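You operate a simulated robot arm through the tools that you are given. There is no shell and no other tool. Be economical: measure what you need, move in short steps, check, and stop when the job is done.

Carry out the task below with a simulated robot arm. There is one attempt and no reset: what you move stays moved.

TASK
Measure the 28 mm cell's spacer, then fit it in the grey bracket.
Fine: stand the bracket's loose spacer in the 24 mm cell; leave the jaw open.

It is judged by the outcome, as a careful person would: the job done as asked, and still so three seconds after it is handed in. It fails if anything else is knocked over, pushed out of place, dropped, spilled or broken.

THE ROBOT
A 6-joint arm with a two-finger parallel gripper, fixed in place. Base frame: the origin is at the foot of the arm, x ahead of it, y to its left, z up; the work surface is at about z = 0.86. Lengths are in m, angles in degrees, forces in N, time in s.
With the tool pointing down near the work surface it reaches from about 0.24 to 0.64 m from the base axis. Its first joint turns from -66.0 to 66.0 degrees. Payload 2.7 kg.
Tool frame: the origin (TCP) lies between the finger pads and is the grasp point; the fingertips stand 0.023 m ahead of it; z points along the fingers, y is the line along which they close. The gripper opens to 0.094 m. The fingers are 0.038 m wide and 0.01 m thick; the gripper's body (0.054 by 0.096 m) begins 0.039 m behind the TCP.
Orientation is that of the tool frame in the base frame, as a unit quaternion [x, y, z, w]. With the fingers straight down and closing along the base's y, the tool's x points along the base's -x, its y along +y and its z along -z.

THE INTERFACE
- The arm moves only by the tool arm_command. Its argument "commands" is a list of rows, each a list of 7 numbers: the shift along the base's x, y, z in m, then the turn, a rotation vector about the base's x, y, z in degrees, then the closure, from 0 (fully open) to 1 (shut). In form: [[tx, ty, tz, ax, ay, az, grip], ...]. A call has 1 to 12 rows; each row is the pose to reach, as a shift and turn from the pose commanded when the call began. A row lasts 0.2 s, in which the tool goes at most 0.05 m and 8.6 degrees; a call with a longer step from one row to the next is refused whole, and so is a gripper value outside its range. A pose out of reach is approached as far as the arm can. The call stops where the force on the tool passes 70 N (or 10 N more than at its start, if that is more) or the arm is blocked; 0.2 s more then pass. The fingers move at their own pace (about 0.045 m/s each) and stop on an object; they squeeze with about 39 N. The grip force told is the motor's: it shows also when the fingers shut on nothing. Time passes only in rows, and 0.2 s behind the last, so rows that repeat a pose let the fingers close. It gives the time, the measured TCP pose, the force on the tool (base axes), the opening and the grip force at its end, in the units of the frame above (readings bear some noise).
- Cameras (640 x 400 px; columns grow to the right, rows downward): "scene" is fixed at [0.0592, -0.4074, 1.4176]; the picture's right is [0.91, -0.41, 0.00], its down [-0.20, -0.46, -0.87] and it looks along [0.35, 0.79, -0.50] (base axes); focal length 344 px, centre (320, 200). "wrist" rides on the gripper at [-0.039, 0, -0.044] in the tool frame; the picture's right is [0.00, -1.00, 0.00], its down [0.97, 0.00, -0.24] and it looks along [0.24, 0.00, 0.97] (tool axes); focal length 218 px, centre (320, 200).
- snapshot(camera): a new picture of that camera. No time passes.
- measure_at(camera, pixels): for up to 12 pixels [column, row] of the newest picture of that camera ("zoom" is the newest enlarged one), the place [x, y, z] in the base frame of the surface seen there, good to about 0.002 m, but the place of the scene camera against the robot may be out by one fixed shift of up to 0.018 m in any direction. No time passes.
- inspect(camera, box): a new picture of the part [left, top, right, bottom] of that camera's present view, enlarged. No time passes.
- job_done(): hands the job in; it is judged then, once.

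Work in short steps. Measure before you move; look again where a grasp or a placing could have gone wrong, and mend it. You have 80 turns and 34 pictures in all, the two below and enlarged ones among them. Open the gripper and draw the arm clear of the work before you hand the job in, unless the task says otherwise; then end with one line.

The tools are called after "Call:" as a command line: name --pt "numbers of a row" for each row, then --argument value for the rest, lists and objects as JSON in quotes. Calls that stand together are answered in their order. arm_command: Moves the arm, as the interface text tells. Its arguments: {"type":"object","properties":{"commands":{"type":"array","items":{"type":"array","items":{"type":"number"}}}},"required":["commands"]} The other tools are called the same way: snapshot (camera) takes a picture; measure_at (camera, pixels) gives the place of the surface under pixels of a picture; inspect (camera, box) takes an enlarged picture of a part of a camera's view; job_done () hands the job in.

At the start:

```text
clock: 0.0
tool_pos: [0.2348, 0.2256, 1.0814]
tcp_rot: [-0.001, 1.0, -0.001, 0.0]
wrist_force: [0.2, 0.1, -0.4]
grip_width: 0.0942
grasp_force: 0.0
```

scene: 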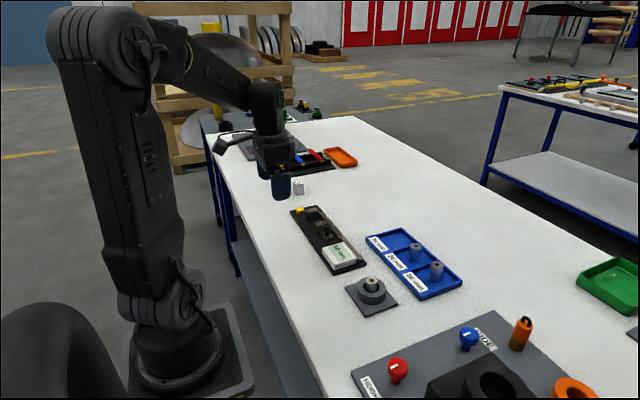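
wrist: 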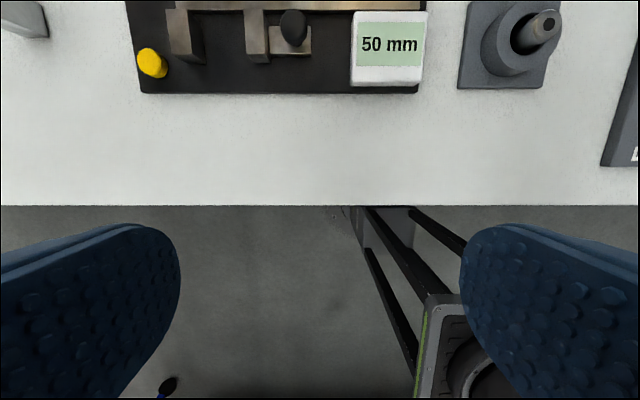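

I'll look closely at the gauge, tray and bracket in the scene view.

Call:
inspect --camera "scene" --box '[280, 190, 480, 315]'

Call:
inspect --camera "scene" --box '[360, 220, 470, 305]'

```text
3.20 times, centred on (380, 252) of scene
```

zoom: 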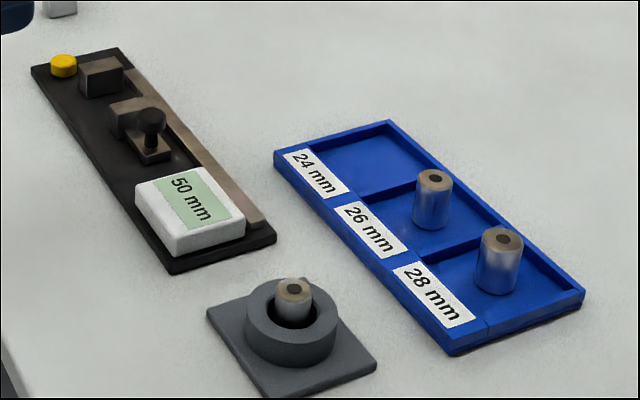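

```text
4.71 times, centred on (415, 262) of scene
```

zoom: 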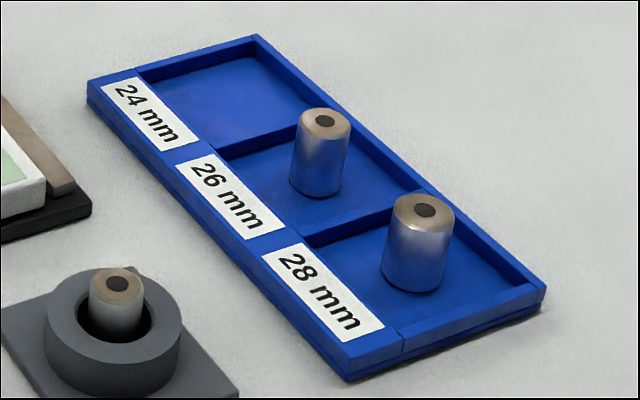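

Now rough places of the spacers, bracket, and gauge from this zoom.

Call:
measure_at --camera "zoom" --pixels '[[424, 210], [324, 120], [117, 285], [230, 90], [300, 180], [400, 300], [20, 340], [545, 290], [90, 85], [345, 370], [255, 38]]'

Call:
measure_at --camera "wrist" --pixels '[[150, 62], [190, 20], [254, 25], [292, 28], [292, 50], [390, 45], [220, 75], [540, 30], [470, 80], [545, 80], [417, 90], [142, 92]]'

```text
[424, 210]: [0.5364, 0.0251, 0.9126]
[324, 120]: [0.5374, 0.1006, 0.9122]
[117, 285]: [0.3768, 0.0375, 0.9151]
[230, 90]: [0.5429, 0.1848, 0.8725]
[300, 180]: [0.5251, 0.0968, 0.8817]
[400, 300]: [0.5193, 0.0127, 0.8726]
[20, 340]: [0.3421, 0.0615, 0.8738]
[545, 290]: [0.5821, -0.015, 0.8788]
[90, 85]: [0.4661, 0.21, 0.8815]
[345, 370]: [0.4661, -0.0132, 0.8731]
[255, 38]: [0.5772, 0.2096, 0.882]
```

```text
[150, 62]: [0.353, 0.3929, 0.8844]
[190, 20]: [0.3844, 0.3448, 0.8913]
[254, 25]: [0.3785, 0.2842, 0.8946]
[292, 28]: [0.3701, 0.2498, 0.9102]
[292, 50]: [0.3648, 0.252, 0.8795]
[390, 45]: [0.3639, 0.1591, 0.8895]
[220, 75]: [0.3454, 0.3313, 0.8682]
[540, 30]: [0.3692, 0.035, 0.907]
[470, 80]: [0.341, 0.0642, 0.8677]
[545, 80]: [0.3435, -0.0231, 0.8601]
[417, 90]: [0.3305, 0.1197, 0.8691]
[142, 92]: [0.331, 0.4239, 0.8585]
```

The gauge lies along y (fixed jaw y≈0.345, slider y≈0.28, knob y≈0.25). I move the tool over the middle to view everything from above.

Call:
arm_command --pt "0.045 -0.015 0 0 0 0 0" --pt "0.09 -0.03 0 0 0 0 0" --pt "0.135 -0.05 0 0 0 0 0" --pt "0.18 -0.06 0 0 0 0 0" --pt "0.2 -0.06 0 0 0 0 0"

Call:
snapshot --camera "wrist"

```text
clock: 1.2
tool_pos: [0.4367, 0.1652, 1.0812]
tcp_rot: [0.001, 1.0, 0.0, -0.001]
wrist_force: [-0.1, 0.7, 0.0]
grip_width: 0.0941
grasp_force: 0.0
```

```text
29 pictures are left
```

wrist: 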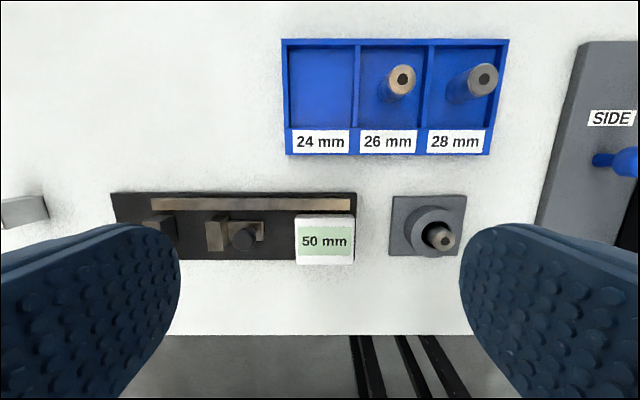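

Call:
inspect --camera "wrist" --box '[100, 160, 370, 290]'

Call:
measure_at --camera "wrist" --pixels '[[485, 78], [403, 79], [443, 240], [417, 226], [452, 224], [395, 250], [320, 90], [289, 45], [350, 125], [245, 240], [218, 235], [258, 228]]'

```text
2.37 times, centred on (235, 225) of wrist
```

zoom: 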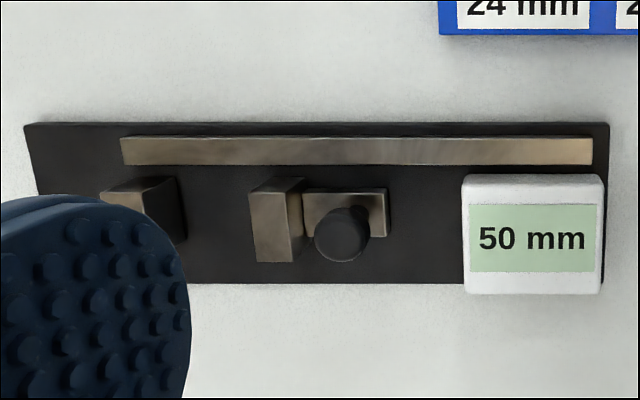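

```text
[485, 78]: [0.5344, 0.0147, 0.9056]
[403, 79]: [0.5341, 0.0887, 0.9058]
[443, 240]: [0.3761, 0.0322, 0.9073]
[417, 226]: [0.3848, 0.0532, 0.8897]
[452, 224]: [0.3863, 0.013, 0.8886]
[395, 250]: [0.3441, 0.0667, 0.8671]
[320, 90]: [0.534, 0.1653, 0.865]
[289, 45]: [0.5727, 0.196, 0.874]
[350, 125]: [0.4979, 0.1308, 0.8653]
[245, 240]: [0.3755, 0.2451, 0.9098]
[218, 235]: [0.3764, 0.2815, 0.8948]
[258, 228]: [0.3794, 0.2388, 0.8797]
```

Now details of the gauge: rail and jaw heights and edges, from the zoom; plus bracket ring and tray walls from the wrist picture... the zoom first.

Call:
measure_at --camera "zoom" --pixels '[[300, 150], [300, 161], [300, 170], [140, 190], [178, 182], [250, 195], [284, 186], [304, 182], [215, 200], [340, 218], [260, 255], [340, 250]]'

Call:
measure_at --camera "wrist" --pixels '[[357, 90], [429, 90], [497, 110], [440, 120], [434, 207], [434, 216], [412, 240], [434, 256], [467, 197], [392, 197], [425, 240], [455, 130]]'

```text
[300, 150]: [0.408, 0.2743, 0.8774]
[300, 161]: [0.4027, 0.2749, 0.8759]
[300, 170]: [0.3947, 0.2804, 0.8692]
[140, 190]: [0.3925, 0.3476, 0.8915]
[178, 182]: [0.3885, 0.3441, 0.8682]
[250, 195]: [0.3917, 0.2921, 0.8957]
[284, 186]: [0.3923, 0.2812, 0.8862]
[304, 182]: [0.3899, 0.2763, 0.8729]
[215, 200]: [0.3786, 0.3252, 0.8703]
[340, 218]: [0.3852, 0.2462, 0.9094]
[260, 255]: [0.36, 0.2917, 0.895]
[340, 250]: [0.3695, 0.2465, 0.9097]
```

```text
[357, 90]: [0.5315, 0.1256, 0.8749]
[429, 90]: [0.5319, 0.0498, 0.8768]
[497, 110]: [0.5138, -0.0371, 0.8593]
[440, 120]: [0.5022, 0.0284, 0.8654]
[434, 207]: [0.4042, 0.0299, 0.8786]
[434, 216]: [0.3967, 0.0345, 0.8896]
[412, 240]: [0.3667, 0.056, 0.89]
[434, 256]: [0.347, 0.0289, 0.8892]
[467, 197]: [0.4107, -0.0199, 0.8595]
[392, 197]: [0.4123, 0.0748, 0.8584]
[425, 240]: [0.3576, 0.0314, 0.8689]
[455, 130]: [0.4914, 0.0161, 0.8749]
```

Next, view the bracket from close above: move to about (0.375, 0.034, 1.0).

Call:
arm_command --pt "-0.02 -0.04 0 0 0 0 0" --pt "-0.04 -0.08 0 0 0 0 0" --pt "-0.06 -0.12 0 0 0 0 0" --pt "-0.062 -0.131 -0.04 0 0 0 0" --pt "-0.062 -0.131 -0.07 0 0 0 0"

Call:
snapshot --camera "wrist"

```text
clock: 2.4
tool_pos: [0.3716, 0.0365, 1.0132]
tcp_rot: [0.0, 1.0, 0.0, 0.0]
wrist_force: [-0.6, 1.1, 0.1]
grip_width: 0.0939
grasp_force: 0.1
```

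```text
27 pictures are left
```

wrist: 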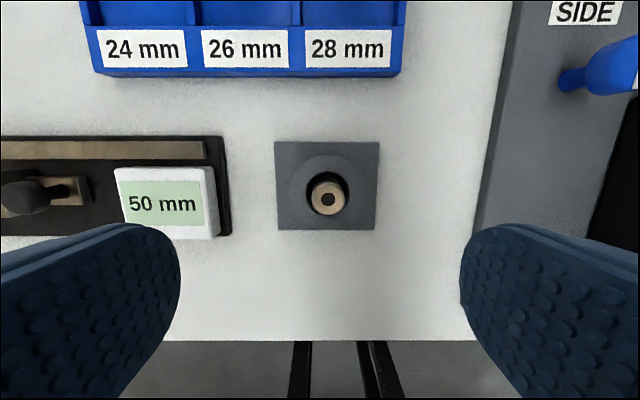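

Call:
inspect --camera "wrist" --box '[264, 130, 392, 240]'

```text
3.64 times, centred on (328, 185) of wrist
```

zoom: 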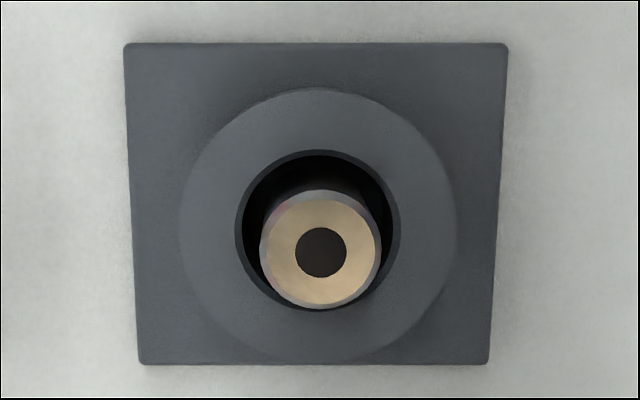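

Call:
measure_at --camera "zoom" --pixels '[[285, 225], [357, 225], [285, 280], [357, 280], [321, 202], [321, 300], [272, 252], [372, 252], [232, 230], [408, 230], [318, 142], [318, 322]]'

```text
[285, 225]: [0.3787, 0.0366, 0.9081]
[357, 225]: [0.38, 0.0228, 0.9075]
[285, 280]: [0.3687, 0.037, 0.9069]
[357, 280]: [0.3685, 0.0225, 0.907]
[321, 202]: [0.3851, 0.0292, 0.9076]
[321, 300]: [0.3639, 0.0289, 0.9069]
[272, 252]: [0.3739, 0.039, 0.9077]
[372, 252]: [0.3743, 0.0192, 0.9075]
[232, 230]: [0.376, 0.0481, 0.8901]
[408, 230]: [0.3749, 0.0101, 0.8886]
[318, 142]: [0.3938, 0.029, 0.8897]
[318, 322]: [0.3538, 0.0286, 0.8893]
```

Loose spacer: centre (0.374, 0.029), top z 0.907, about 24 mm; bore centre (0.374, 0.0297), ring top 0.8895. I part-close the jaws and descend so the tips stop just over the ring, at TCP z≈0.916.

Call:
arm_command --pt "0.002 -0.006 -0.02 0 0 0 0.4" --pt "0.002 -0.006 -0.04 0 0 0 0.45" --pt "0.002 -0.006 -0.06 0 0 0 0.45" --pt "0.002 -0.006 -0.06 0 0 0 0.45"

Call:
inspect --camera "wrist" --box '[160, 50, 480, 250]'

```text
clock: 3.4
tool_pos: [0.373, 0.0285, 0.953]
tcp_rot: [0.0, 1.0, 0.0, -0.001]
wrist_force: [0.8, -0.6, -0.3]
grip_width: 0.0518
grasp_force: 0.1
```

```text
2.00 times, centred on (320, 150) of wrist
```

zoom: 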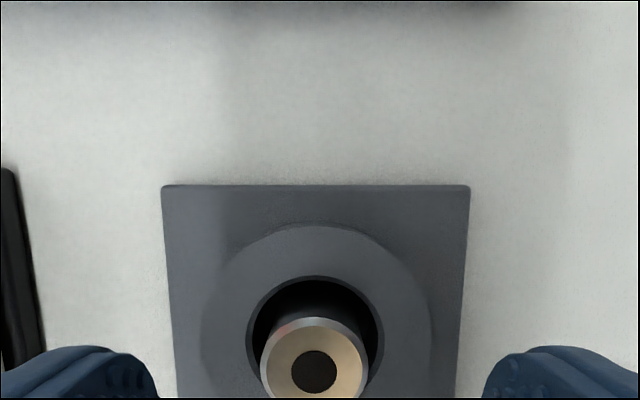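

The spacer sits centred between fingers. Descend 37 mm and close.

Call:
arm_command --pt "0.001 0.001 -0.02 0 0 0 0.45" --pt "0.001 0.001 -0.037 0 0 0 0.45" --pt "0.001 0.001 -0.037 0 0 0 0.45" --pt "0.001 0.001 -0.037 0 0 0 0.75" --pt "0.001 0.001 -0.037 0 0 0 0.9" --pt "0.001 0.001 -0.037 0 0 0 0.9" --pt "0.001 0.001 -0.037 0 0 0 0.9"

```text
clock: 5.0
tool_pos: [0.3762, 0.0292, 0.9154]
tcp_rot: [0.0, 1.0, 0.0, 0.0]
wrist_force: [-0.4, 0.6, 0.0]
grip_width: 0.0226
grasp_force: 39.2
```

Held (22.6 mm wide reading). Lift straight up.

Call:
arm_command --pt "0 0 0.01 0 0 0 0.9" --pt "0 0 0.03 0 0 0 0.9" --pt "0 0 0.06 0 0 0 0.9" --pt "0 0 0.075 0 0 0 0.9"

Call:
snapshot --camera "wrist"

```text
clock: 6.0
tool_pos: [0.3768, 0.0298, 0.9899]
tcp_rot: [0.0, 1.0, 0.001, 0.0]
wrist_force: [0.4, -0.3, -0.3]
grip_width: 0.0224
grasp_force: 39.3
```

```text
24 pictures are left
```

wrist: 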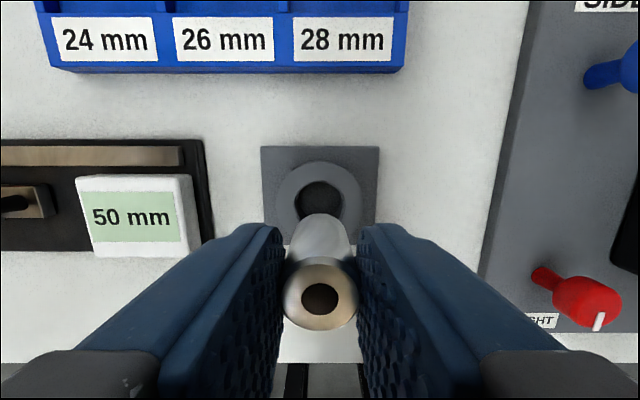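

Spacer is held upright and the bore is clear. Carry it over the 24 mm cell (0.533, 0.161).

Call:
arm_command --pt "0.0 0.045 0.01 0 0 0 0.9" --pt "0.02 0.085 0.01 0 0 0 0.9" --pt "0.05 0.115 0.01 0 0 0 0.9" --pt "0.09 0.131 0.01 0 0 0 0.9" --pt "0.13 0.131 0.01 0 0 0 0.9" --pt "0.156 0.131 0.0 0 0 0 0.9" --pt "0.156 0.131 -0.02 0 0 0 0.9" --pt "0.156 0.131 -0.02 0 0 0 0.9"

Call:
snapshot --camera "wrist"

Call:
snapshot --camera "scene"

```text
clock: 7.8
tool_pos: [0.5314, 0.1621, 0.9691]
tcp_rot: [0.0, 1.0, 0.001, 0.0]
wrist_force: [-0.6, -0.5, -0.9]
grip_width: 0.0223
grasp_force: 39.1
```

```text
23 pictures are left
```

wrist: 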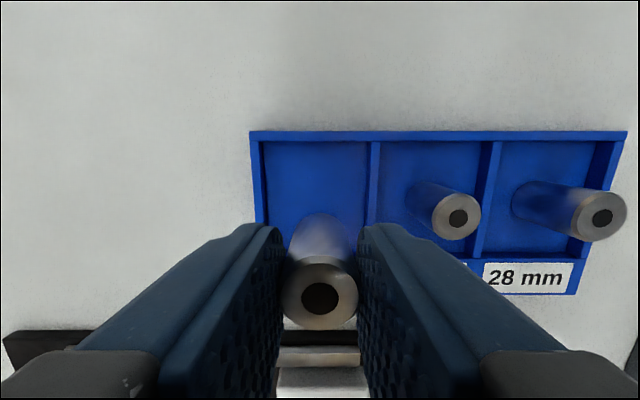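

```text
22 pictures are left
```

scene: 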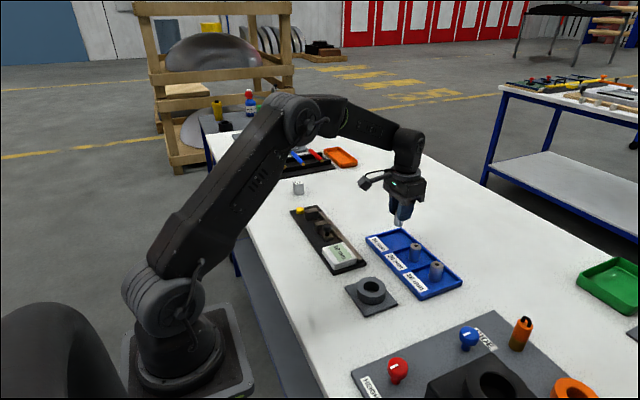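

Positioned over the cell. Descend to just above contact, then slowly until touch.

Call:
arm_command --pt "0.002 -0.001 -0.02 0 0 0 0.9" --pt "0.002 -0.001 -0.04 0 0 0 0.9" --pt "0.002 -0.001 -0.05 0 0 0 0.9" --pt "0.002 -0.001 -0.052 0 0 0 0.9" --pt "0.002 -0.001 -0.053 0 0 0 0.9" --pt "0.002 -0.001 -0.054 0 0 0 0.9"

```text
clock: 9.2
tool_pos: [0.5325, 0.1603, 0.9166]
tcp_rot: [0.0, 1.0, 0.0, 0.0]
wrist_force: [0.7, -0.8, -1.3]
grip_width: 0.0221
grasp_force: 39.1
```

Call:
arm_command --pt "0 0 -0.001 0 0 0 0.9" --pt "0 0 -0.002 0 0 0 0.9" --pt "0 0 -0.002 0 0 0 0.9"

```text
clock: 10.0
tool_pos: [0.534, 0.1603, 0.9149]
tcp_rot: [-0.001, 1.0, -0.001, 0.0]
wrist_force: [1.4, 0.5, -1.0]
grip_width: 0.0222
grasp_force: 39.2
```

Call:
arm_command --pt "0 0 -0.001 0 0 0 0.9" --pt "0 0 -0.002 0 0 0 0.9" --pt "0 0 -0.002 0 0 0 0.9"

```text
clock: 10.8
tool_pos: [0.5339, 0.1601, 0.9125]
tcp_rot: [0.0, 1.0, 0.0, 0.0]
wrist_force: [-0.1, 0.8, 2.5]
grip_width: 0.0227
grasp_force: 38.7
```

A slight upward force appears; one more mm to confirm contact.

Call:
arm_command --pt "0 0 -0.001 0 0 0 0.9" --pt "0 0 -0.001 0 0 0 0.9"

```text
clock: 11.4
tool_pos: [0.5338, 0.1603, 0.9117]
tcp_rot: [0.0, 1.0, 0.001, 0.001]
wrist_force: [-3.0, -2.3, 11.6]
grip_width: 0.0224
grasp_force: 38.8
```

Contact (11.6 N up). Release partly and retreat upward.

Call:
arm_command --pt "0 0 0.0005 0 0 0 0.9" --pt "0 0 0.0005 0 0 0 0.6" --pt "0 0 0.0005 0 0 0 0.5" --pt "0 0 0.0005 0 0 0 0.5" --pt "0 0 0.02 0 0 0 0.5" --pt "0 0 0.06 0 0 0 0.5" --pt "0 0 0.09 0 0 0 0.5"

Call:
snapshot --camera "wrist"

```text
clock: 13.0
tool_pos: [0.5359, 0.1607, 0.9997]
tcp_rot: [-0.001, 1.0, 0.0, -0.001]
wrist_force: [0.1, 0.1, 0.3]
grip_width: 0.0471
grasp_force: 0.2
```

```text
21 pictures are left
```

wrist: 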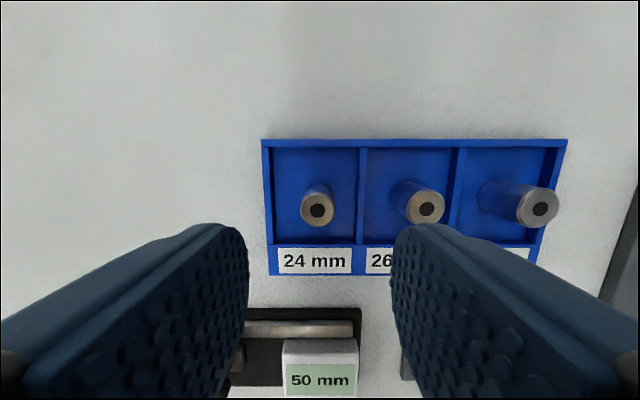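

The spacer stands in the 24 mm cell. Now turn the gripper -90° (closing along x, suits the gauge) while moving above the 28 mm spacer.

Call:
arm_command --pt "0 -0.014 0.01 0 0 -8.2 0.4" --pt "0 -0.028 0.01 0 0 -16.4 0.4" --pt "0 -0.042 0.01 0 0 -24.6 0.4" --pt "0 -0.056 0.01 0 0 -32.8 0.4" --pt "0 -0.07 0.01 0 0 -41 0.4" --pt "0 -0.084 0.01 0 0 -49.2 0.4" --pt "0 -0.098 0.01 0 0 -57.4 0.4" --pt "0 -0.112 0.01 0 0 -65.6 0.4" --pt "0 -0.126 0.01 0 0 -73.8 0.4" --pt "0 -0.14 0.01 0 0 -82 0.4" --pt "-0.001 -0.146 0.01 0 0 -90 0.4" --pt "-0.001 -0.146 0.01 0 0 -90 0.4"

Call:
snapshot --camera "wrist"

```text
clock: 15.6
tool_pos: [0.5315, 0.0126, 1.011]
tcp_rot: [0.707, 0.707, 0.001, 0.001]
wrist_force: [-0.2, -0.2, 0.0]
grip_width: 0.0564
grasp_force: 0.0
```

```text
20 pictures are left
```

wrist: 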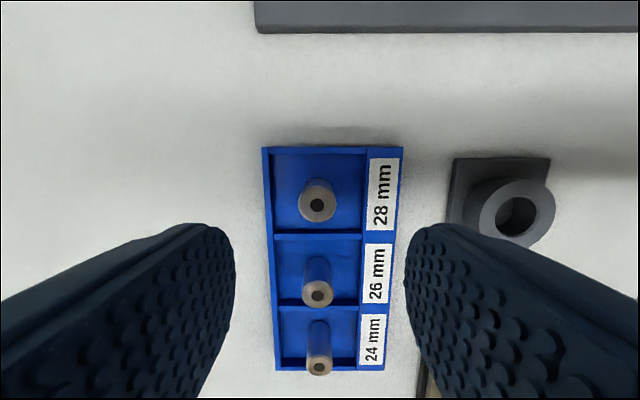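

Call:
measure_at --camera "wrist" --pixels '[[308, 203], [326, 203], [317, 194], [317, 213], [516, 207], [508, 230]]'

```text
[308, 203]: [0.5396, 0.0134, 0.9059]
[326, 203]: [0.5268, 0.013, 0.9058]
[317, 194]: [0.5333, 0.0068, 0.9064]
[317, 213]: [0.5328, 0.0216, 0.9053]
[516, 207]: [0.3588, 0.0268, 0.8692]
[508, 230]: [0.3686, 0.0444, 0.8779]
```

28 mm spacer: centre (0.533, 0.014), top 0.906. Descend to TCP z≈0.913 and grip.

Call:
arm_command --pt "0.0015 0.001 -0.04 0 0 0 0.4" --pt "0.0015 0.001 -0.075 0 0 0 0.4" --pt "0.0015 0.001 -0.098 0 0 0 0.4" --pt "0.0015 0.001 -0.098 0 0 0 0.4" --pt "0.0015 0.001 -0.098 0 0 0 0.7" --pt "0.0015 0.001 -0.098 0 0 0 0.9" --pt "0.0015 0.001 -0.098 0 0 0 0.9" --pt "0.0015 0.001 -0.098 0 0 0 0.9"

```text
clock: 17.4
tool_pos: [0.534, 0.0153, 0.913]
tcp_rot: [0.707, 0.707, 0.0, -0.001]
wrist_force: [0.6, -0.4, -0.1]
grip_width: 0.0266
grasp_force: 39.1
```

Held (~27 mm). Lift and carry over to the gauge gap (0.376, 0.320).

Call:
arm_command --pt "0 0 0.04 0 0 0 0.9" --pt "0 0 0.085 0 0 0 0.9" --pt "-0.02 0.04 0.085 0 0 0 0.9" --pt "-0.04 0.08 0.085 0 0 0 0.9" --pt "-0.06 0.12 0.085 0 0 0 0.9" --pt "-0.08 0.16 0.085 0 0 0 0.9" --pt "-0.1 0.2 0.085 0 0 0 0.9" --pt "-0.12 0.24 0.085 0 0 0 0.9" --pt "-0.14 0.28 0.085 0 0 0 0.9" --pt "-0.158 0.305 0.085 0 0 0 0.9" --pt "-0.158 0.305 0.085 0 0 0 0.9"

Call:
snapshot --camera "wrist"

```text
clock: 19.8
tool_pos: [0.3765, 0.321, 0.9964]
tcp_rot: [0.707, 0.707, 0.001, 0.0]
wrist_force: [-0.5, -0.3, -0.4]
grip_width: 0.0264
grasp_force: 39.2
```

```text
19 pictures are left
```

wrist: 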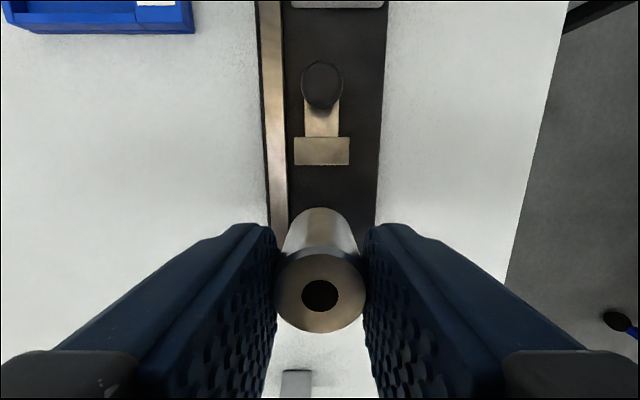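

Call:
measure_at --camera "wrist" --pixels '[[322, 161], [322, 140], [297, 150], [347, 150], [275, 150], [322, 185], [322, 70], [322, 115]]'

Call:
inspect --camera "scene" --box '[270, 180, 390, 280]'

```text
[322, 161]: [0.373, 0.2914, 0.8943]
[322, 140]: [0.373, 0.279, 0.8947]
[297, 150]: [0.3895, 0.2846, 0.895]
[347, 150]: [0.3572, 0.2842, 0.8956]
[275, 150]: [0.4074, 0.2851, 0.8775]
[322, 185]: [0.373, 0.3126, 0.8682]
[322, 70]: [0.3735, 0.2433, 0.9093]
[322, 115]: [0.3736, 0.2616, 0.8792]
```

```text
4.00 times, centred on (330, 230) of scene
```

zoom: 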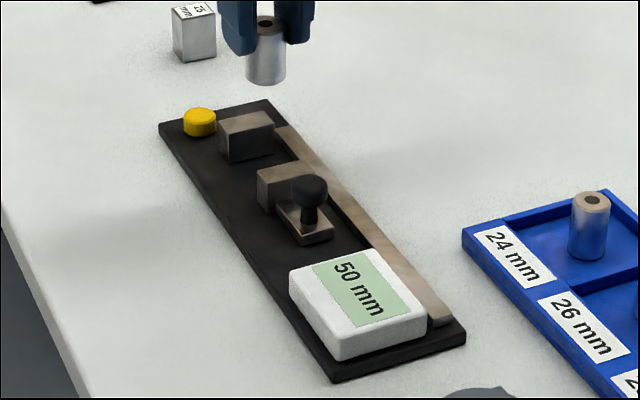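

Jaw centreline x≈0.373, moving face y≈0.292, base z 0.8685. Descend to about 3 mm above, then slowly.

Call:
arm_command --pt "-0.003 -0.001 -0.03 0 0 0 0.9" --pt "-0.003 -0.001 -0.06 0 0 0 0.9" --pt "-0.003 -0.001 -0.075 0 0 0 0.9" --pt "-0.003 -0.001 -0.077 0 0 0 0.9" --pt "-0.003 -0.001 -0.078 0 0 0 0.9" --pt "-0.003 -0.001 -0.079 0 0 0 0.9" --pt "-0.003 -0.001 -0.079 0 0 0 0.9"

```text
clock: 21.4
tool_pos: [0.3738, 0.3195, 0.9177]
tcp_rot: [0.707, 0.707, 0.0, -0.001]
wrist_force: [-0.3, 1.1, -0.8]
grip_width: 0.0264
grasp_force: 39.6
```

Call:
arm_command --pt "0 0 -0.001 0 0 0 0.9" --pt "0 0 -0.0015 0 0 0 0.9" --pt "0 0 -0.0015 0 0 0 0.9"

```text
clock: 22.2
tool_pos: [0.3728, 0.3197, 0.9176]
tcp_rot: [0.708, 0.706, 0.0, -0.001]
wrist_force: [-0.9, -0.4, -0.5]
grip_width: 0.0263
grasp_force: 39.4
```

Call:
arm_command --pt "0 0 -0.001 0 0 0 0.9" --pt "0 0 -0.0015 0 0 0 0.9" --pt "0 0 -0.0015 0 0 0 0.9"

```text
clock: 23.0
tool_pos: [0.3736, 0.3188, 0.9178]
tcp_rot: [0.707, 0.707, 0.001, 0.0]
wrist_force: [-3.2, -0.5, 13.8]
grip_width: 0.0266
grasp_force: 38.6
```

Contact on the base. Release, retreat up, and go above the knob (0.3735, 0.243).

Call:
arm_command --pt "0 0 0.0015 0 0 0 0.9" --pt "0 0 0.0015 0 0 0 0.6" --pt "0 0 0.0015 0 0 0 0.5" --pt "0 0 0.0015 0 0 0 0.5" --pt "0 0 0.02 0 0 0 0.5" --pt "0 0 0.06 0 0 0 0.5" --pt "0 -0.035 0.06 0 0 0 0.5" --pt "0 -0.075 0.06 0 0 0 0.5" --pt "0 -0.075 0.06 0 0 0 0.5"

Call:
snapshot --camera "wrist"

Call:
inspect --camera "scene" --box '[270, 180, 390, 280]'

```text
clock: 25.0
tool_pos: [0.3751, 0.2467, 0.9776]
tcp_rot: [0.707, 0.707, 0.0, 0.001]
wrist_force: [0.1, 0.3, 0.6]
grip_width: 0.047
grasp_force: 0.1
```

```text
17 pictures are left
```

wrist: 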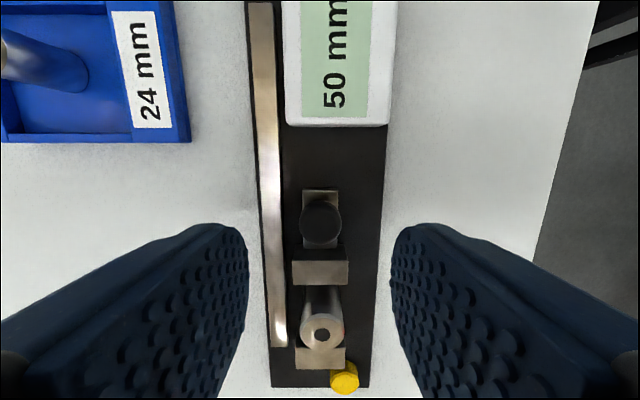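

```text
4.00 times, centred on (330, 230) of scene
```

zoom: 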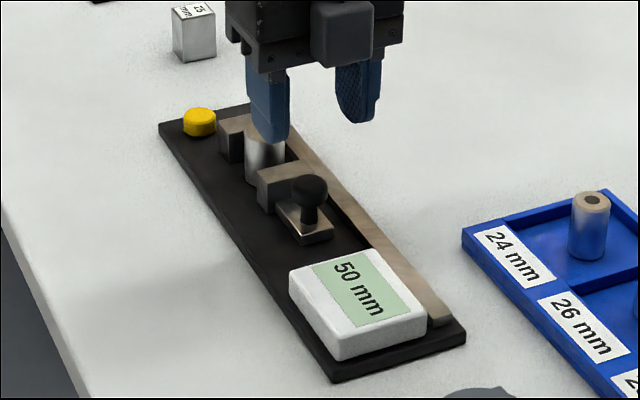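

Spacer stands between jaws. Descend around the knob and grip it.

Call:
arm_command --pt "-0.001 -0.003 -0.03 0 0 0 0.5" --pt "-0.001 -0.003 -0.055 0 0 0 0.5" --pt "-0.001 -0.003 -0.063 0 0 0 0.5" --pt "-0.001 -0.003 -0.063 0 0 0 0.6" --pt "-0.001 -0.003 -0.063 0 0 0 0.8" --pt "-0.001 -0.003 -0.063 0 0 0 0.95" --pt "-0.001 -0.003 -0.063 0 0 0 0.95" --pt "-0.001 -0.003 -0.063 0 0 0 0.95"

```text
clock: 26.8
tool_pos: [0.3768, 0.2422, 0.9115]
tcp_rot: [0.707, 0.707, 0.002, 0.001]
wrist_force: [26.2, -0.4, -10.3]
grip_width: 0.0229
grasp_force: 44.9
```

Knob gripped (23 mm), but 26 N sideways: the tool is offset in x. Relax by shifting +3 mm in x.

Call:
arm_command --pt "0.0015 0 0 0 0 0 0.95" --pt "0.003 0 0 0 0 0 0.95" --pt "0.003 0 0 0 0 0 0.95"

```text
clock: 27.6
tool_pos: [0.3751, 0.241, 0.9124]
tcp_rot: [0.707, 0.707, 0.0, -0.001]
wrist_force: [8.4, 0.6, -6.3]
grip_width: 0.0231
grasp_force: 45.0
```

Slide the jaw +y 18 mm in small steps.

Call:
arm_command --pt "0.0015 0.003 0 0 0 0 0.95" --pt "0.0015 0.006 0 0 0 0 0.95" --pt "0.0015 0.009 0 0 0 0 0.95" --pt "0.0015 0.012 0 0 0 0 0.95" --pt "0.0015 0.014 0 0 0 0 0.95" --pt "0.0015 0.016 0 0 0 0 0.95" --pt "0.0015 0.018 0 0 0 0 0.95"

Call:
snapshot --camera "wrist"

```text
clock: 29.2
tool_pos: [0.3751, 0.2593, 0.9132]
tcp_rot: [0.708, 0.707, -0.002, 0.0]
wrist_force: [-21.3, -0.3, 1.6]
grip_width: 0.0228
grasp_force: 45.4
```

```text
15 pictures are left
```

wrist: 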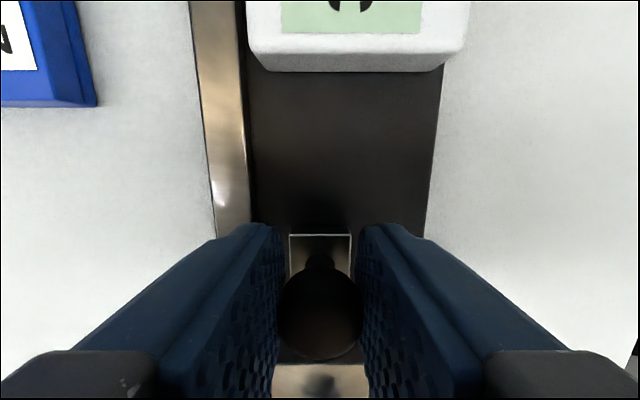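

Slider moved 18 mm. Ease the x load and continue in 1 mm steps until force appears.

Call:
arm_command --pt "-0.0015 0.001 0 0 0 0 0.95" --pt "-0.0015 0.002 0 0 0 0 0.95" --pt "-0.0015 0.002 0 0 0 0 0.95"

Call:
inspect --camera "scene" --box '[270, 180, 390, 280]'

```text
clock: 30.0
tool_pos: [0.3758, 0.2602, 0.9124]
tcp_rot: [0.707, 0.707, 0.0, 0.001]
wrist_force: [-9.9, 1.2, -9.6]
grip_width: 0.0229
grasp_force: 45.3
```

```text
4.00 times, centred on (330, 230) of scene
```

zoom: 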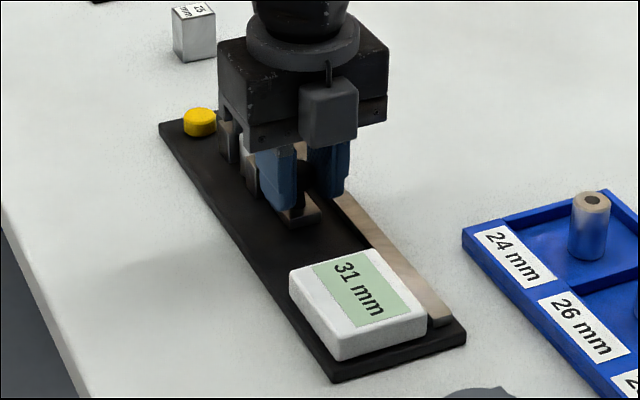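

Display is live: 31 mm now. Continue to close until firm contact.

Call:
arm_command --pt "-0.0005 0.001 0 0 0 0 0.95" --pt "-0.0005 0.002 0 0 0 0 0.95" --pt "-0.0005 0.003 0 0 0 0 0.95" --pt "-0.0005 0.003 0 0 0 0 0.95"

```text
clock: 31.0
tool_pos: [0.3741, 0.2645, 0.912]
tcp_rot: [0.708, 0.706, 0.0, 0.0]
wrist_force: [1.5, -5.2, -15.3]
grip_width: 0.0228
grasp_force: 45.0
```

Call:
arm_command --pt "0 0.001 0 0 0 0 0.95" --pt "0 0.002 0 0 0 0 0.95" --pt "0 0.002 0 0 0 0 0.95"

Call:
inspect --camera "scene" --box '[270, 180, 390, 280]'

```text
clock: 31.8
tool_pos: [0.3747, 0.2642, 0.9125]
tcp_rot: [0.708, 0.706, -0.003, 0.002]
wrist_force: [8.4, -18.7, -15.4]
grip_width: 0.0229
grasp_force: 44.6
```

```text
4.00 times, centred on (330, 230) of scene
```

zoom: 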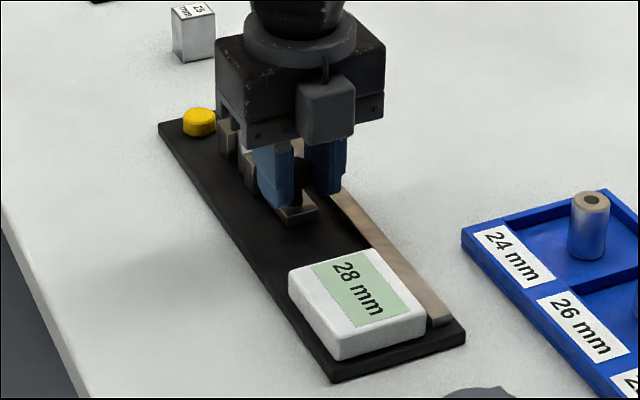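

Firm contact: reads 28 mm. Now draw the jaw back open.

Call:
arm_command --pt "0 -0.002 -0.001 0 0 0 0.95" --pt "0 -0.005 -0.001 0 0 0 0.95" --pt "0 -0.008 -0.001 0 0 0 0.95" --pt "0 -0.011 -0.001 0 0 0 0.95" --pt "0 -0.014 -0.001 0 0 0 0.95" --pt "0 -0.017 -0.001 0 0 0 0.95" --pt "0 -0.02 -0.001 0 0 0 0.95" --pt "0 -0.023 -0.001 0 0 0 0.95" --pt "0 -0.024 -0.001 0 0 0 0.95" --pt "0 -0.024 -0.001 0 0 0 0.95"

```text
clock: 34.0
tool_pos: [0.3749, 0.2437, 0.9123]
tcp_rot: [0.707, 0.707, 0.001, 0.001]
wrist_force: [-0.4, 0.0, 11.1]
grip_width: 0.0228
grasp_force: 44.4
```

Back near the start (y 0.2437). Pull the last bit, then release and rise.

Call:
arm_command --pt "0 -0.002 0 0 0 0 0.95" --pt "0 -0.002 0 0 0 0 0.95" --pt "0 -0.002 0 0 0 0 0.7" --pt "0 -0.002 0 0 0 0 0.5" --pt "0 -0.002 0 0 0 0 0.5" --pt "0 -0.002 0.02 0 0 0 0.5" --pt "0 -0.002 0.06 0 0 0 0.5" --pt "0 -0.002 0.07 0 0 0 0.5"

Call:
snapshot --camera "wrist"

```text
clock: 35.8
tool_pos: [0.374, 0.2408, 0.9838]
tcp_rot: [0.707, 0.707, -0.001, 0.0]
wrist_force: [-0.4, 0.3, -0.4]
grip_width: 0.0469
grasp_force: 0.0
```

```text
12 pictures are left
```

wrist: 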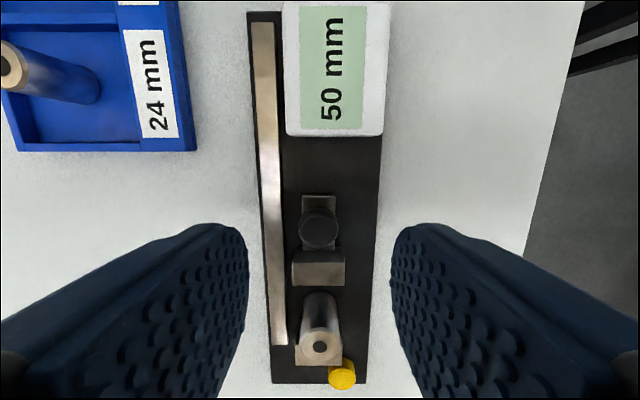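

Jaw reads 50 again. Locate the spacer now.

Call:
measure_at --camera "wrist" --pixels '[[308, 346], [332, 346], [320, 334], [320, 358], [310, 268], [318, 228]]'

```text
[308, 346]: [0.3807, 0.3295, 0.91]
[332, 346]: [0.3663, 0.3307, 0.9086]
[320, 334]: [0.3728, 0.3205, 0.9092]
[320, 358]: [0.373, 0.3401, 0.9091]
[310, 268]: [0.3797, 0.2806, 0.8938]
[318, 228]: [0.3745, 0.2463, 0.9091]
```

Spacer centre ≈(0.373, 0.330), close to the fixed jaw. I grip it with TCP y≈0.325 and tips above the jaw tops (TCP z≈0.9195).

Call:
arm_command --pt "0 0.04 0 0 0 0 0.5" --pt "-0.001 0.08 0 0 0 0 0.5" --pt "-0.001 0.084 -0.02 0 0 0 0.5" --pt "-0.001 0.084 -0.045 0 0 0 0.5" --pt "-0.001 0.084 -0.064 0 0 0 0.5" --pt "-0.001 0.084 -0.064 0 0 0 0.5"

```text
clock: 37.2
tool_pos: [0.3724, 0.3253, 0.9191]
tcp_rot: [0.707, 0.707, 0.0, 0.001]
wrist_force: [-1.0, 0.0, -0.7]
grip_width: 0.047
grasp_force: 0.2
```

Call:
arm_command --pt "0 0 0 0 0 0 0.7" --pt "0 0 0 0 0 0 0.9" --pt "0 0 0 0 0 0 0.9" --pt "0 0 0 0 0 0 0.9" --pt "0 0 0.005 0 0 0 0.9" --pt "0 0 0.03 0 0 0 0.9" --pt "0 0 0.07 0 0 0 0.9" --pt "0 0 0.08 0 0 0 0.9"

Call:
snapshot --camera "wrist"

```text
clock: 39.0
tool_pos: [0.3729, 0.3253, 0.9979]
tcp_rot: [0.707, 0.707, 0.0, 0.0]
wrist_force: [-0.7, -0.2, 0.0]
grip_width: 0.0265
grasp_force: 38.6
```

```text
11 pictures are left
```

wrist: 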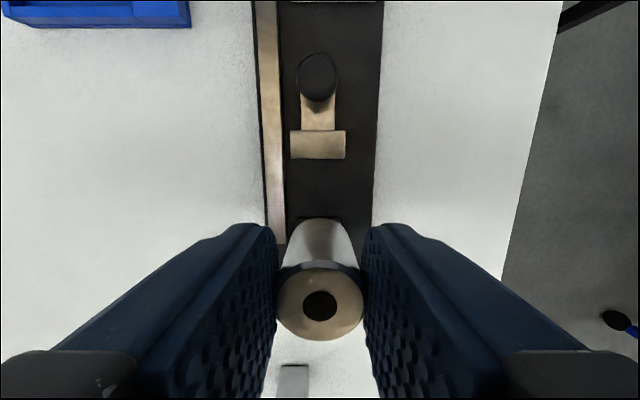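

Call:
measure_at --camera "wrist" --pixels '[[292, 306], [348, 306], [320, 283], [320, 332], [320, 275], [320, 338], [284, 306], [357, 306]]'

```text
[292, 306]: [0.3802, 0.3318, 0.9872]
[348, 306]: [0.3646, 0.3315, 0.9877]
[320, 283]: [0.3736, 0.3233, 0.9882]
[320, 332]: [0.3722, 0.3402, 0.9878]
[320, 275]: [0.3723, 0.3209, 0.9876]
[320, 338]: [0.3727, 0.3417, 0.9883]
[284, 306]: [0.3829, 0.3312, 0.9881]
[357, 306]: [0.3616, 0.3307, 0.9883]
```

Spacer sits +6 mm in y from TCP, x aligned, top 10 mm below TCP. Carry toward the bracket, stopping 55 mm short to measure the bore in this orientation.

Call:
arm_command --pt "0 -0.045 0.01 0 0 0 0.9" --pt "0 -0.09 0.01 0 0 0 0.9" --pt "0 -0.135 0.01 0 0 0 0.9" --pt "0 -0.18 0.01 0 0 0 0.9" --pt "0 -0.22 0.01 0 0 0 0.9" --pt "0 -0.245 0.01 0 0 0 0.9" --pt "0 -0.245 0.01 0 0 0 0.9"

Call:
inspect --camera "wrist" --box '[220, 30, 420, 155]'

```text
clock: 40.6
tool_pos: [0.3743, 0.0784, 1.008]
tcp_rot: [0.707, 0.708, -0.001, 0.0]
wrist_force: [0.6, 0.3, -0.7]
grip_width: 0.0265
grasp_force: 38.7
```

```text
3.20 times, centred on (320, 92) of wrist
```

zoom: 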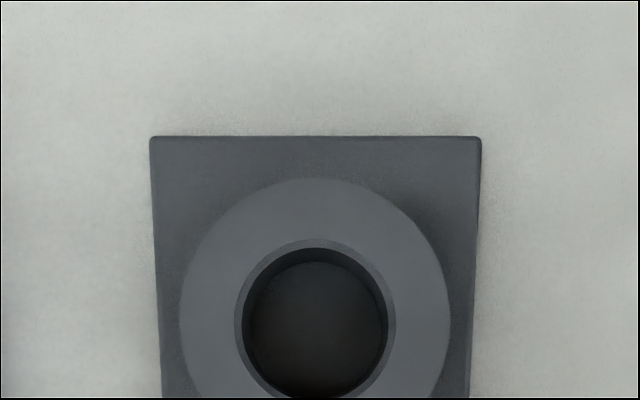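

Call:
measure_at --camera "zoom" --pixels '[[230, 325], [400, 325], [315, 236], [185, 325], [444, 325], [315, 184], [315, 330], [250, 393], [380, 393]]'

```text
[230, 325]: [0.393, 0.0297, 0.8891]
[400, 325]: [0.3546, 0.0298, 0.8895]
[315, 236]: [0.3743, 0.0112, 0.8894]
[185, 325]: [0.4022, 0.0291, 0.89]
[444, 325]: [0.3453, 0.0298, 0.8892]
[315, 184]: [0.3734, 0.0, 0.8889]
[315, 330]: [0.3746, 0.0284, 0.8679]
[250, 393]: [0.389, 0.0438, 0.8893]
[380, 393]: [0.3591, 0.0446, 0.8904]
```

Bore centre ≈(0.374, 0.0295), floor 0.868. Move to hover 10 mm above the ring with the spacer over the bore.

Call:
arm_command --pt "0 -0.03 0 0 0 0 0.9" --pt "-0.0005 -0.0555 0 0 0 0 0.9" --pt "-0.0005 -0.0555 -0.03 0 0 0 0.9" --pt "-0.0005 -0.0555 -0.055 0 0 0 0.9" --pt "-0.0005 -0.0555 -0.055 0 0 0 0.9"

Call:
snapshot --camera "wrist"

Call:
inspect --camera "scene" --box '[325, 240, 425, 320]'

```text
clock: 41.8
tool_pos: [0.374, 0.0238, 0.9526]
tcp_rot: [0.708, 0.707, 0.0, 0.0]
wrist_force: [0.6, -1.0, 0.2]
grip_width: 0.0268
grasp_force: 39.0
```

```text
9 pictures are left
```

wrist: 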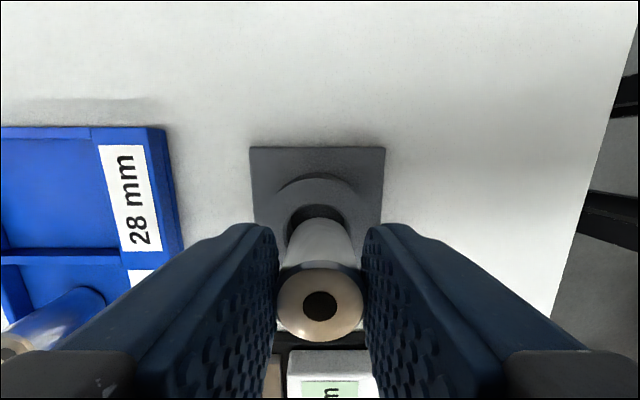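

```text
5.00 times, centred on (375, 280) of scene
```

zoom: 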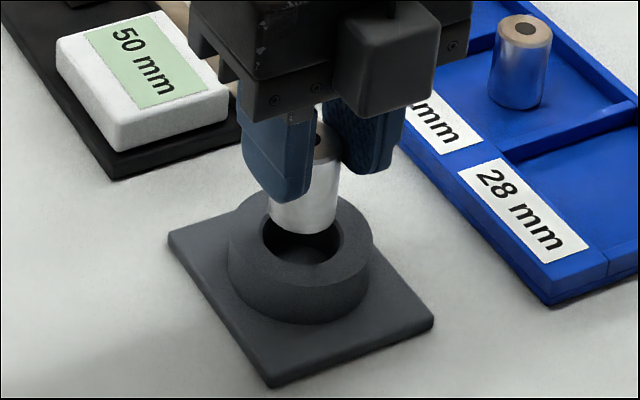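

Aligned. Lower in small steps and watch the force.

Call:
arm_command --pt "0 0 -0.005 0 0 0 0.9" --pt "0 0 -0.009 0 0 0 0.9" --pt "0 0 -0.012 0 0 0 0.9" --pt "0 0 -0.015 0 0 0 0.9" --pt "0 0 -0.018 0 0 0 0.9" --pt "0 0 -0.018 0 0 0 0.9"

```text
clock: 43.2
tool_pos: [0.3729, 0.0241, 0.935]
tcp_rot: [0.707, 0.707, 0.0, 0.0]
wrist_force: [0.8, 0.7, -0.4]
grip_width: 0.0266
grasp_force: 39.6
```

Bottom is inside the bore (~0.884) with no contact. Continue down to the floor.

Call:
arm_command --pt "0.0005 0 -0.004 0 0 0 0.9" --pt "0.0005 0 -0.008 0 0 0 0.9" --pt "0.0005 0 -0.011 0 0 0 0.9" --pt "0.0005 0 -0.013 0 0 0 0.9" --pt "0.0005 0 -0.014 0 0 0 0.9" --pt "0.0005 0 -0.014 0 0 0 0.9"

```text
clock: 44.6
tool_pos: [0.3733, 0.0228, 0.922]
tcp_rot: [0.707, 0.707, 0.0, 0.001]
wrist_force: [-0.3, 0.5, -0.9]
grip_width: 0.0269
grasp_force: 38.7
```

Call:
arm_command --pt "0 0 -0.001 0 0 0 0.9" --pt "0 0 -0.002 0 0 0 0.9" --pt "0 0 -0.003 0 0 0 0.9" --pt "0 0 -0.003 0 0 0 0.9"

```text
clock: 45.6
tool_pos: [0.3734, 0.0228, 0.9186]
tcp_rot: [0.707, 0.707, 0.001, 0.001]
wrist_force: [0.1, 0.2, -0.6]
grip_width: 0.0264
grasp_force: 39.1
```

Call:
arm_command --pt "0 0 -0.001 0 0 0 0.9" --pt "0 0 -0.0015 0 0 0 0.9" --pt "0 0 -0.0015 0 0 0 0.9"

```text
clock: 46.4
tool_pos: [0.3743, 0.0241, 0.9169]
tcp_rot: [0.707, 0.707, 0.0, 0.0]
wrist_force: [0.2, -0.6, 4.6]
grip_width: 0.0269
grasp_force: 39.1
```

Floor contact begins (4.6 N). Release and rise clear.

Call:
arm_command --pt "0 0 0 0 0 0 0.7" --pt "0 0 0 0 0 0 0.5" --pt "0 0 0 0 0 0 0.5" --pt "0 0 0.02 0 0 0 0.5" --pt "0 0 0.06 0 0 0 0.4" --pt "0 0 0.1 0 0 0 0.2" --pt "0 0.04 0.14 0 0 0 0" --pt "0 0.07 0.15 0 0 0 0" --pt "0 0.07 0.15 0 0 0 0"

Call:
snapshot --camera "wrist"

Call:
inspect --camera "scene" --box '[280, 190, 480, 315]'

```text
refused: row 7 steps farther than a row can; nothing moved
```

```text
7 pictures are left
```

wrist: 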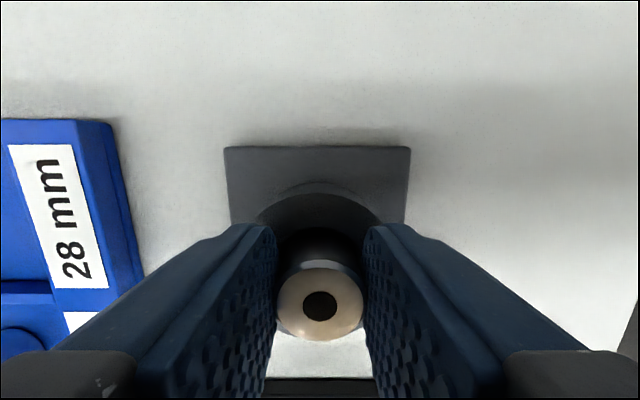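

```text
3.20 times, centred on (380, 252) of scene
```

zoom: 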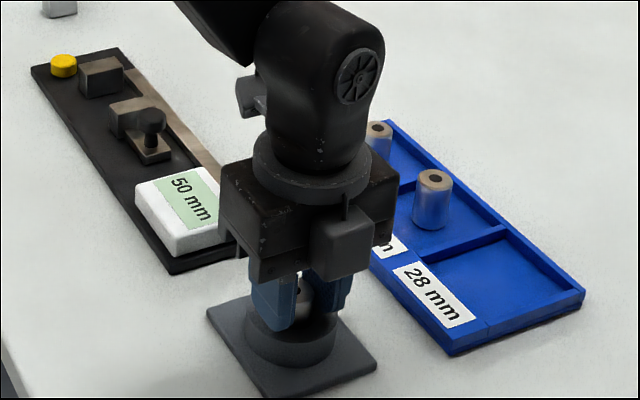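

The call was refused because one row was too long; the spacer is seated in the bore. Repeat with shorter steps.

Call:
arm_command --pt "0 0 0 0 0 0 0.7" --pt "0 0 0 0 0 0 0.5" --pt "0 0 0 0 0 0 0.5" --pt "0 0 0.02 0 0 0 0.5" --pt "0 0 0.06 0 0 0 0.4" --pt "0 0 0.1 0 0 0 0.2" --pt "-0.01 0.025 0.13 0 0 0 0" --pt "-0.02 0.06 0.15 0 0 0 0" --pt "-0.04 0.1 0.15 0 0 0 0" --pt "-0.05 0.14 0.15 0 0 0 0" --pt "-0.05 0.14 0.15 0 0 0 0"

Call:
snapshot --camera "wrist"

Call:
inspect --camera "scene" --box '[280, 190, 480, 315]'

```text
clock: 48.8
tool_pos: [0.3212, 0.1647, 1.0682]
tcp_rot: [0.707, 0.708, 0.0, 0.0]
wrist_force: [-0.5, -0.4, 0.4]
grip_width: 0.0938
grasp_force: 0.1
```

```text
5 pictures are left
```

wrist: 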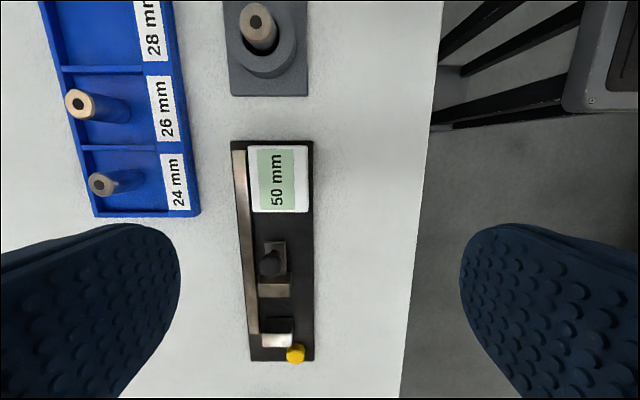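

```text
3.20 times, centred on (380, 252) of scene
```

zoom: 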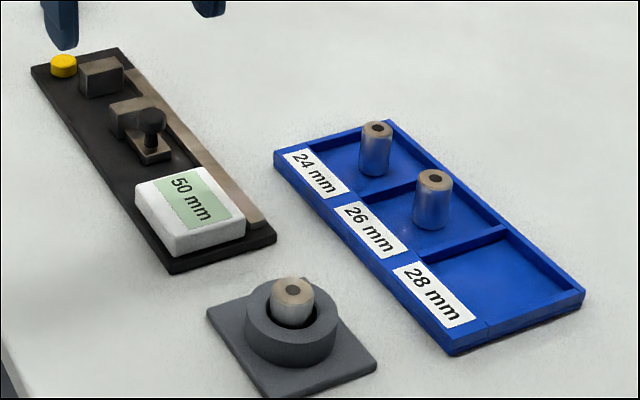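

All is in place; one check that the spacer is seated upright (top level).

Call:
measure_at --camera "zoom" --pixels '[[279, 290], [306, 290], [293, 281], [293, 299], [377, 123], [377, 134]]'

```text
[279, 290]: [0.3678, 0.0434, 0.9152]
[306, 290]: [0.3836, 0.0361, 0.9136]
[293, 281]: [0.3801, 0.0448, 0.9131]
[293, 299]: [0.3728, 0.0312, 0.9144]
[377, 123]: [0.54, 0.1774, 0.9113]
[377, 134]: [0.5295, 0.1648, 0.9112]
```

The tops are level at the same height the loose spacer had when it was in the bracket, so the spacer is seated. I hand the job in.

Call:
job_done

```text
The job is handed in.
```

The 28 mm cell's spacer measured 28 mm on the gauge and is now seated in the grey bracket; the bracket's loose spacer stands in the 24 mm cell, and the gauge jaw is left open at 50 mm.
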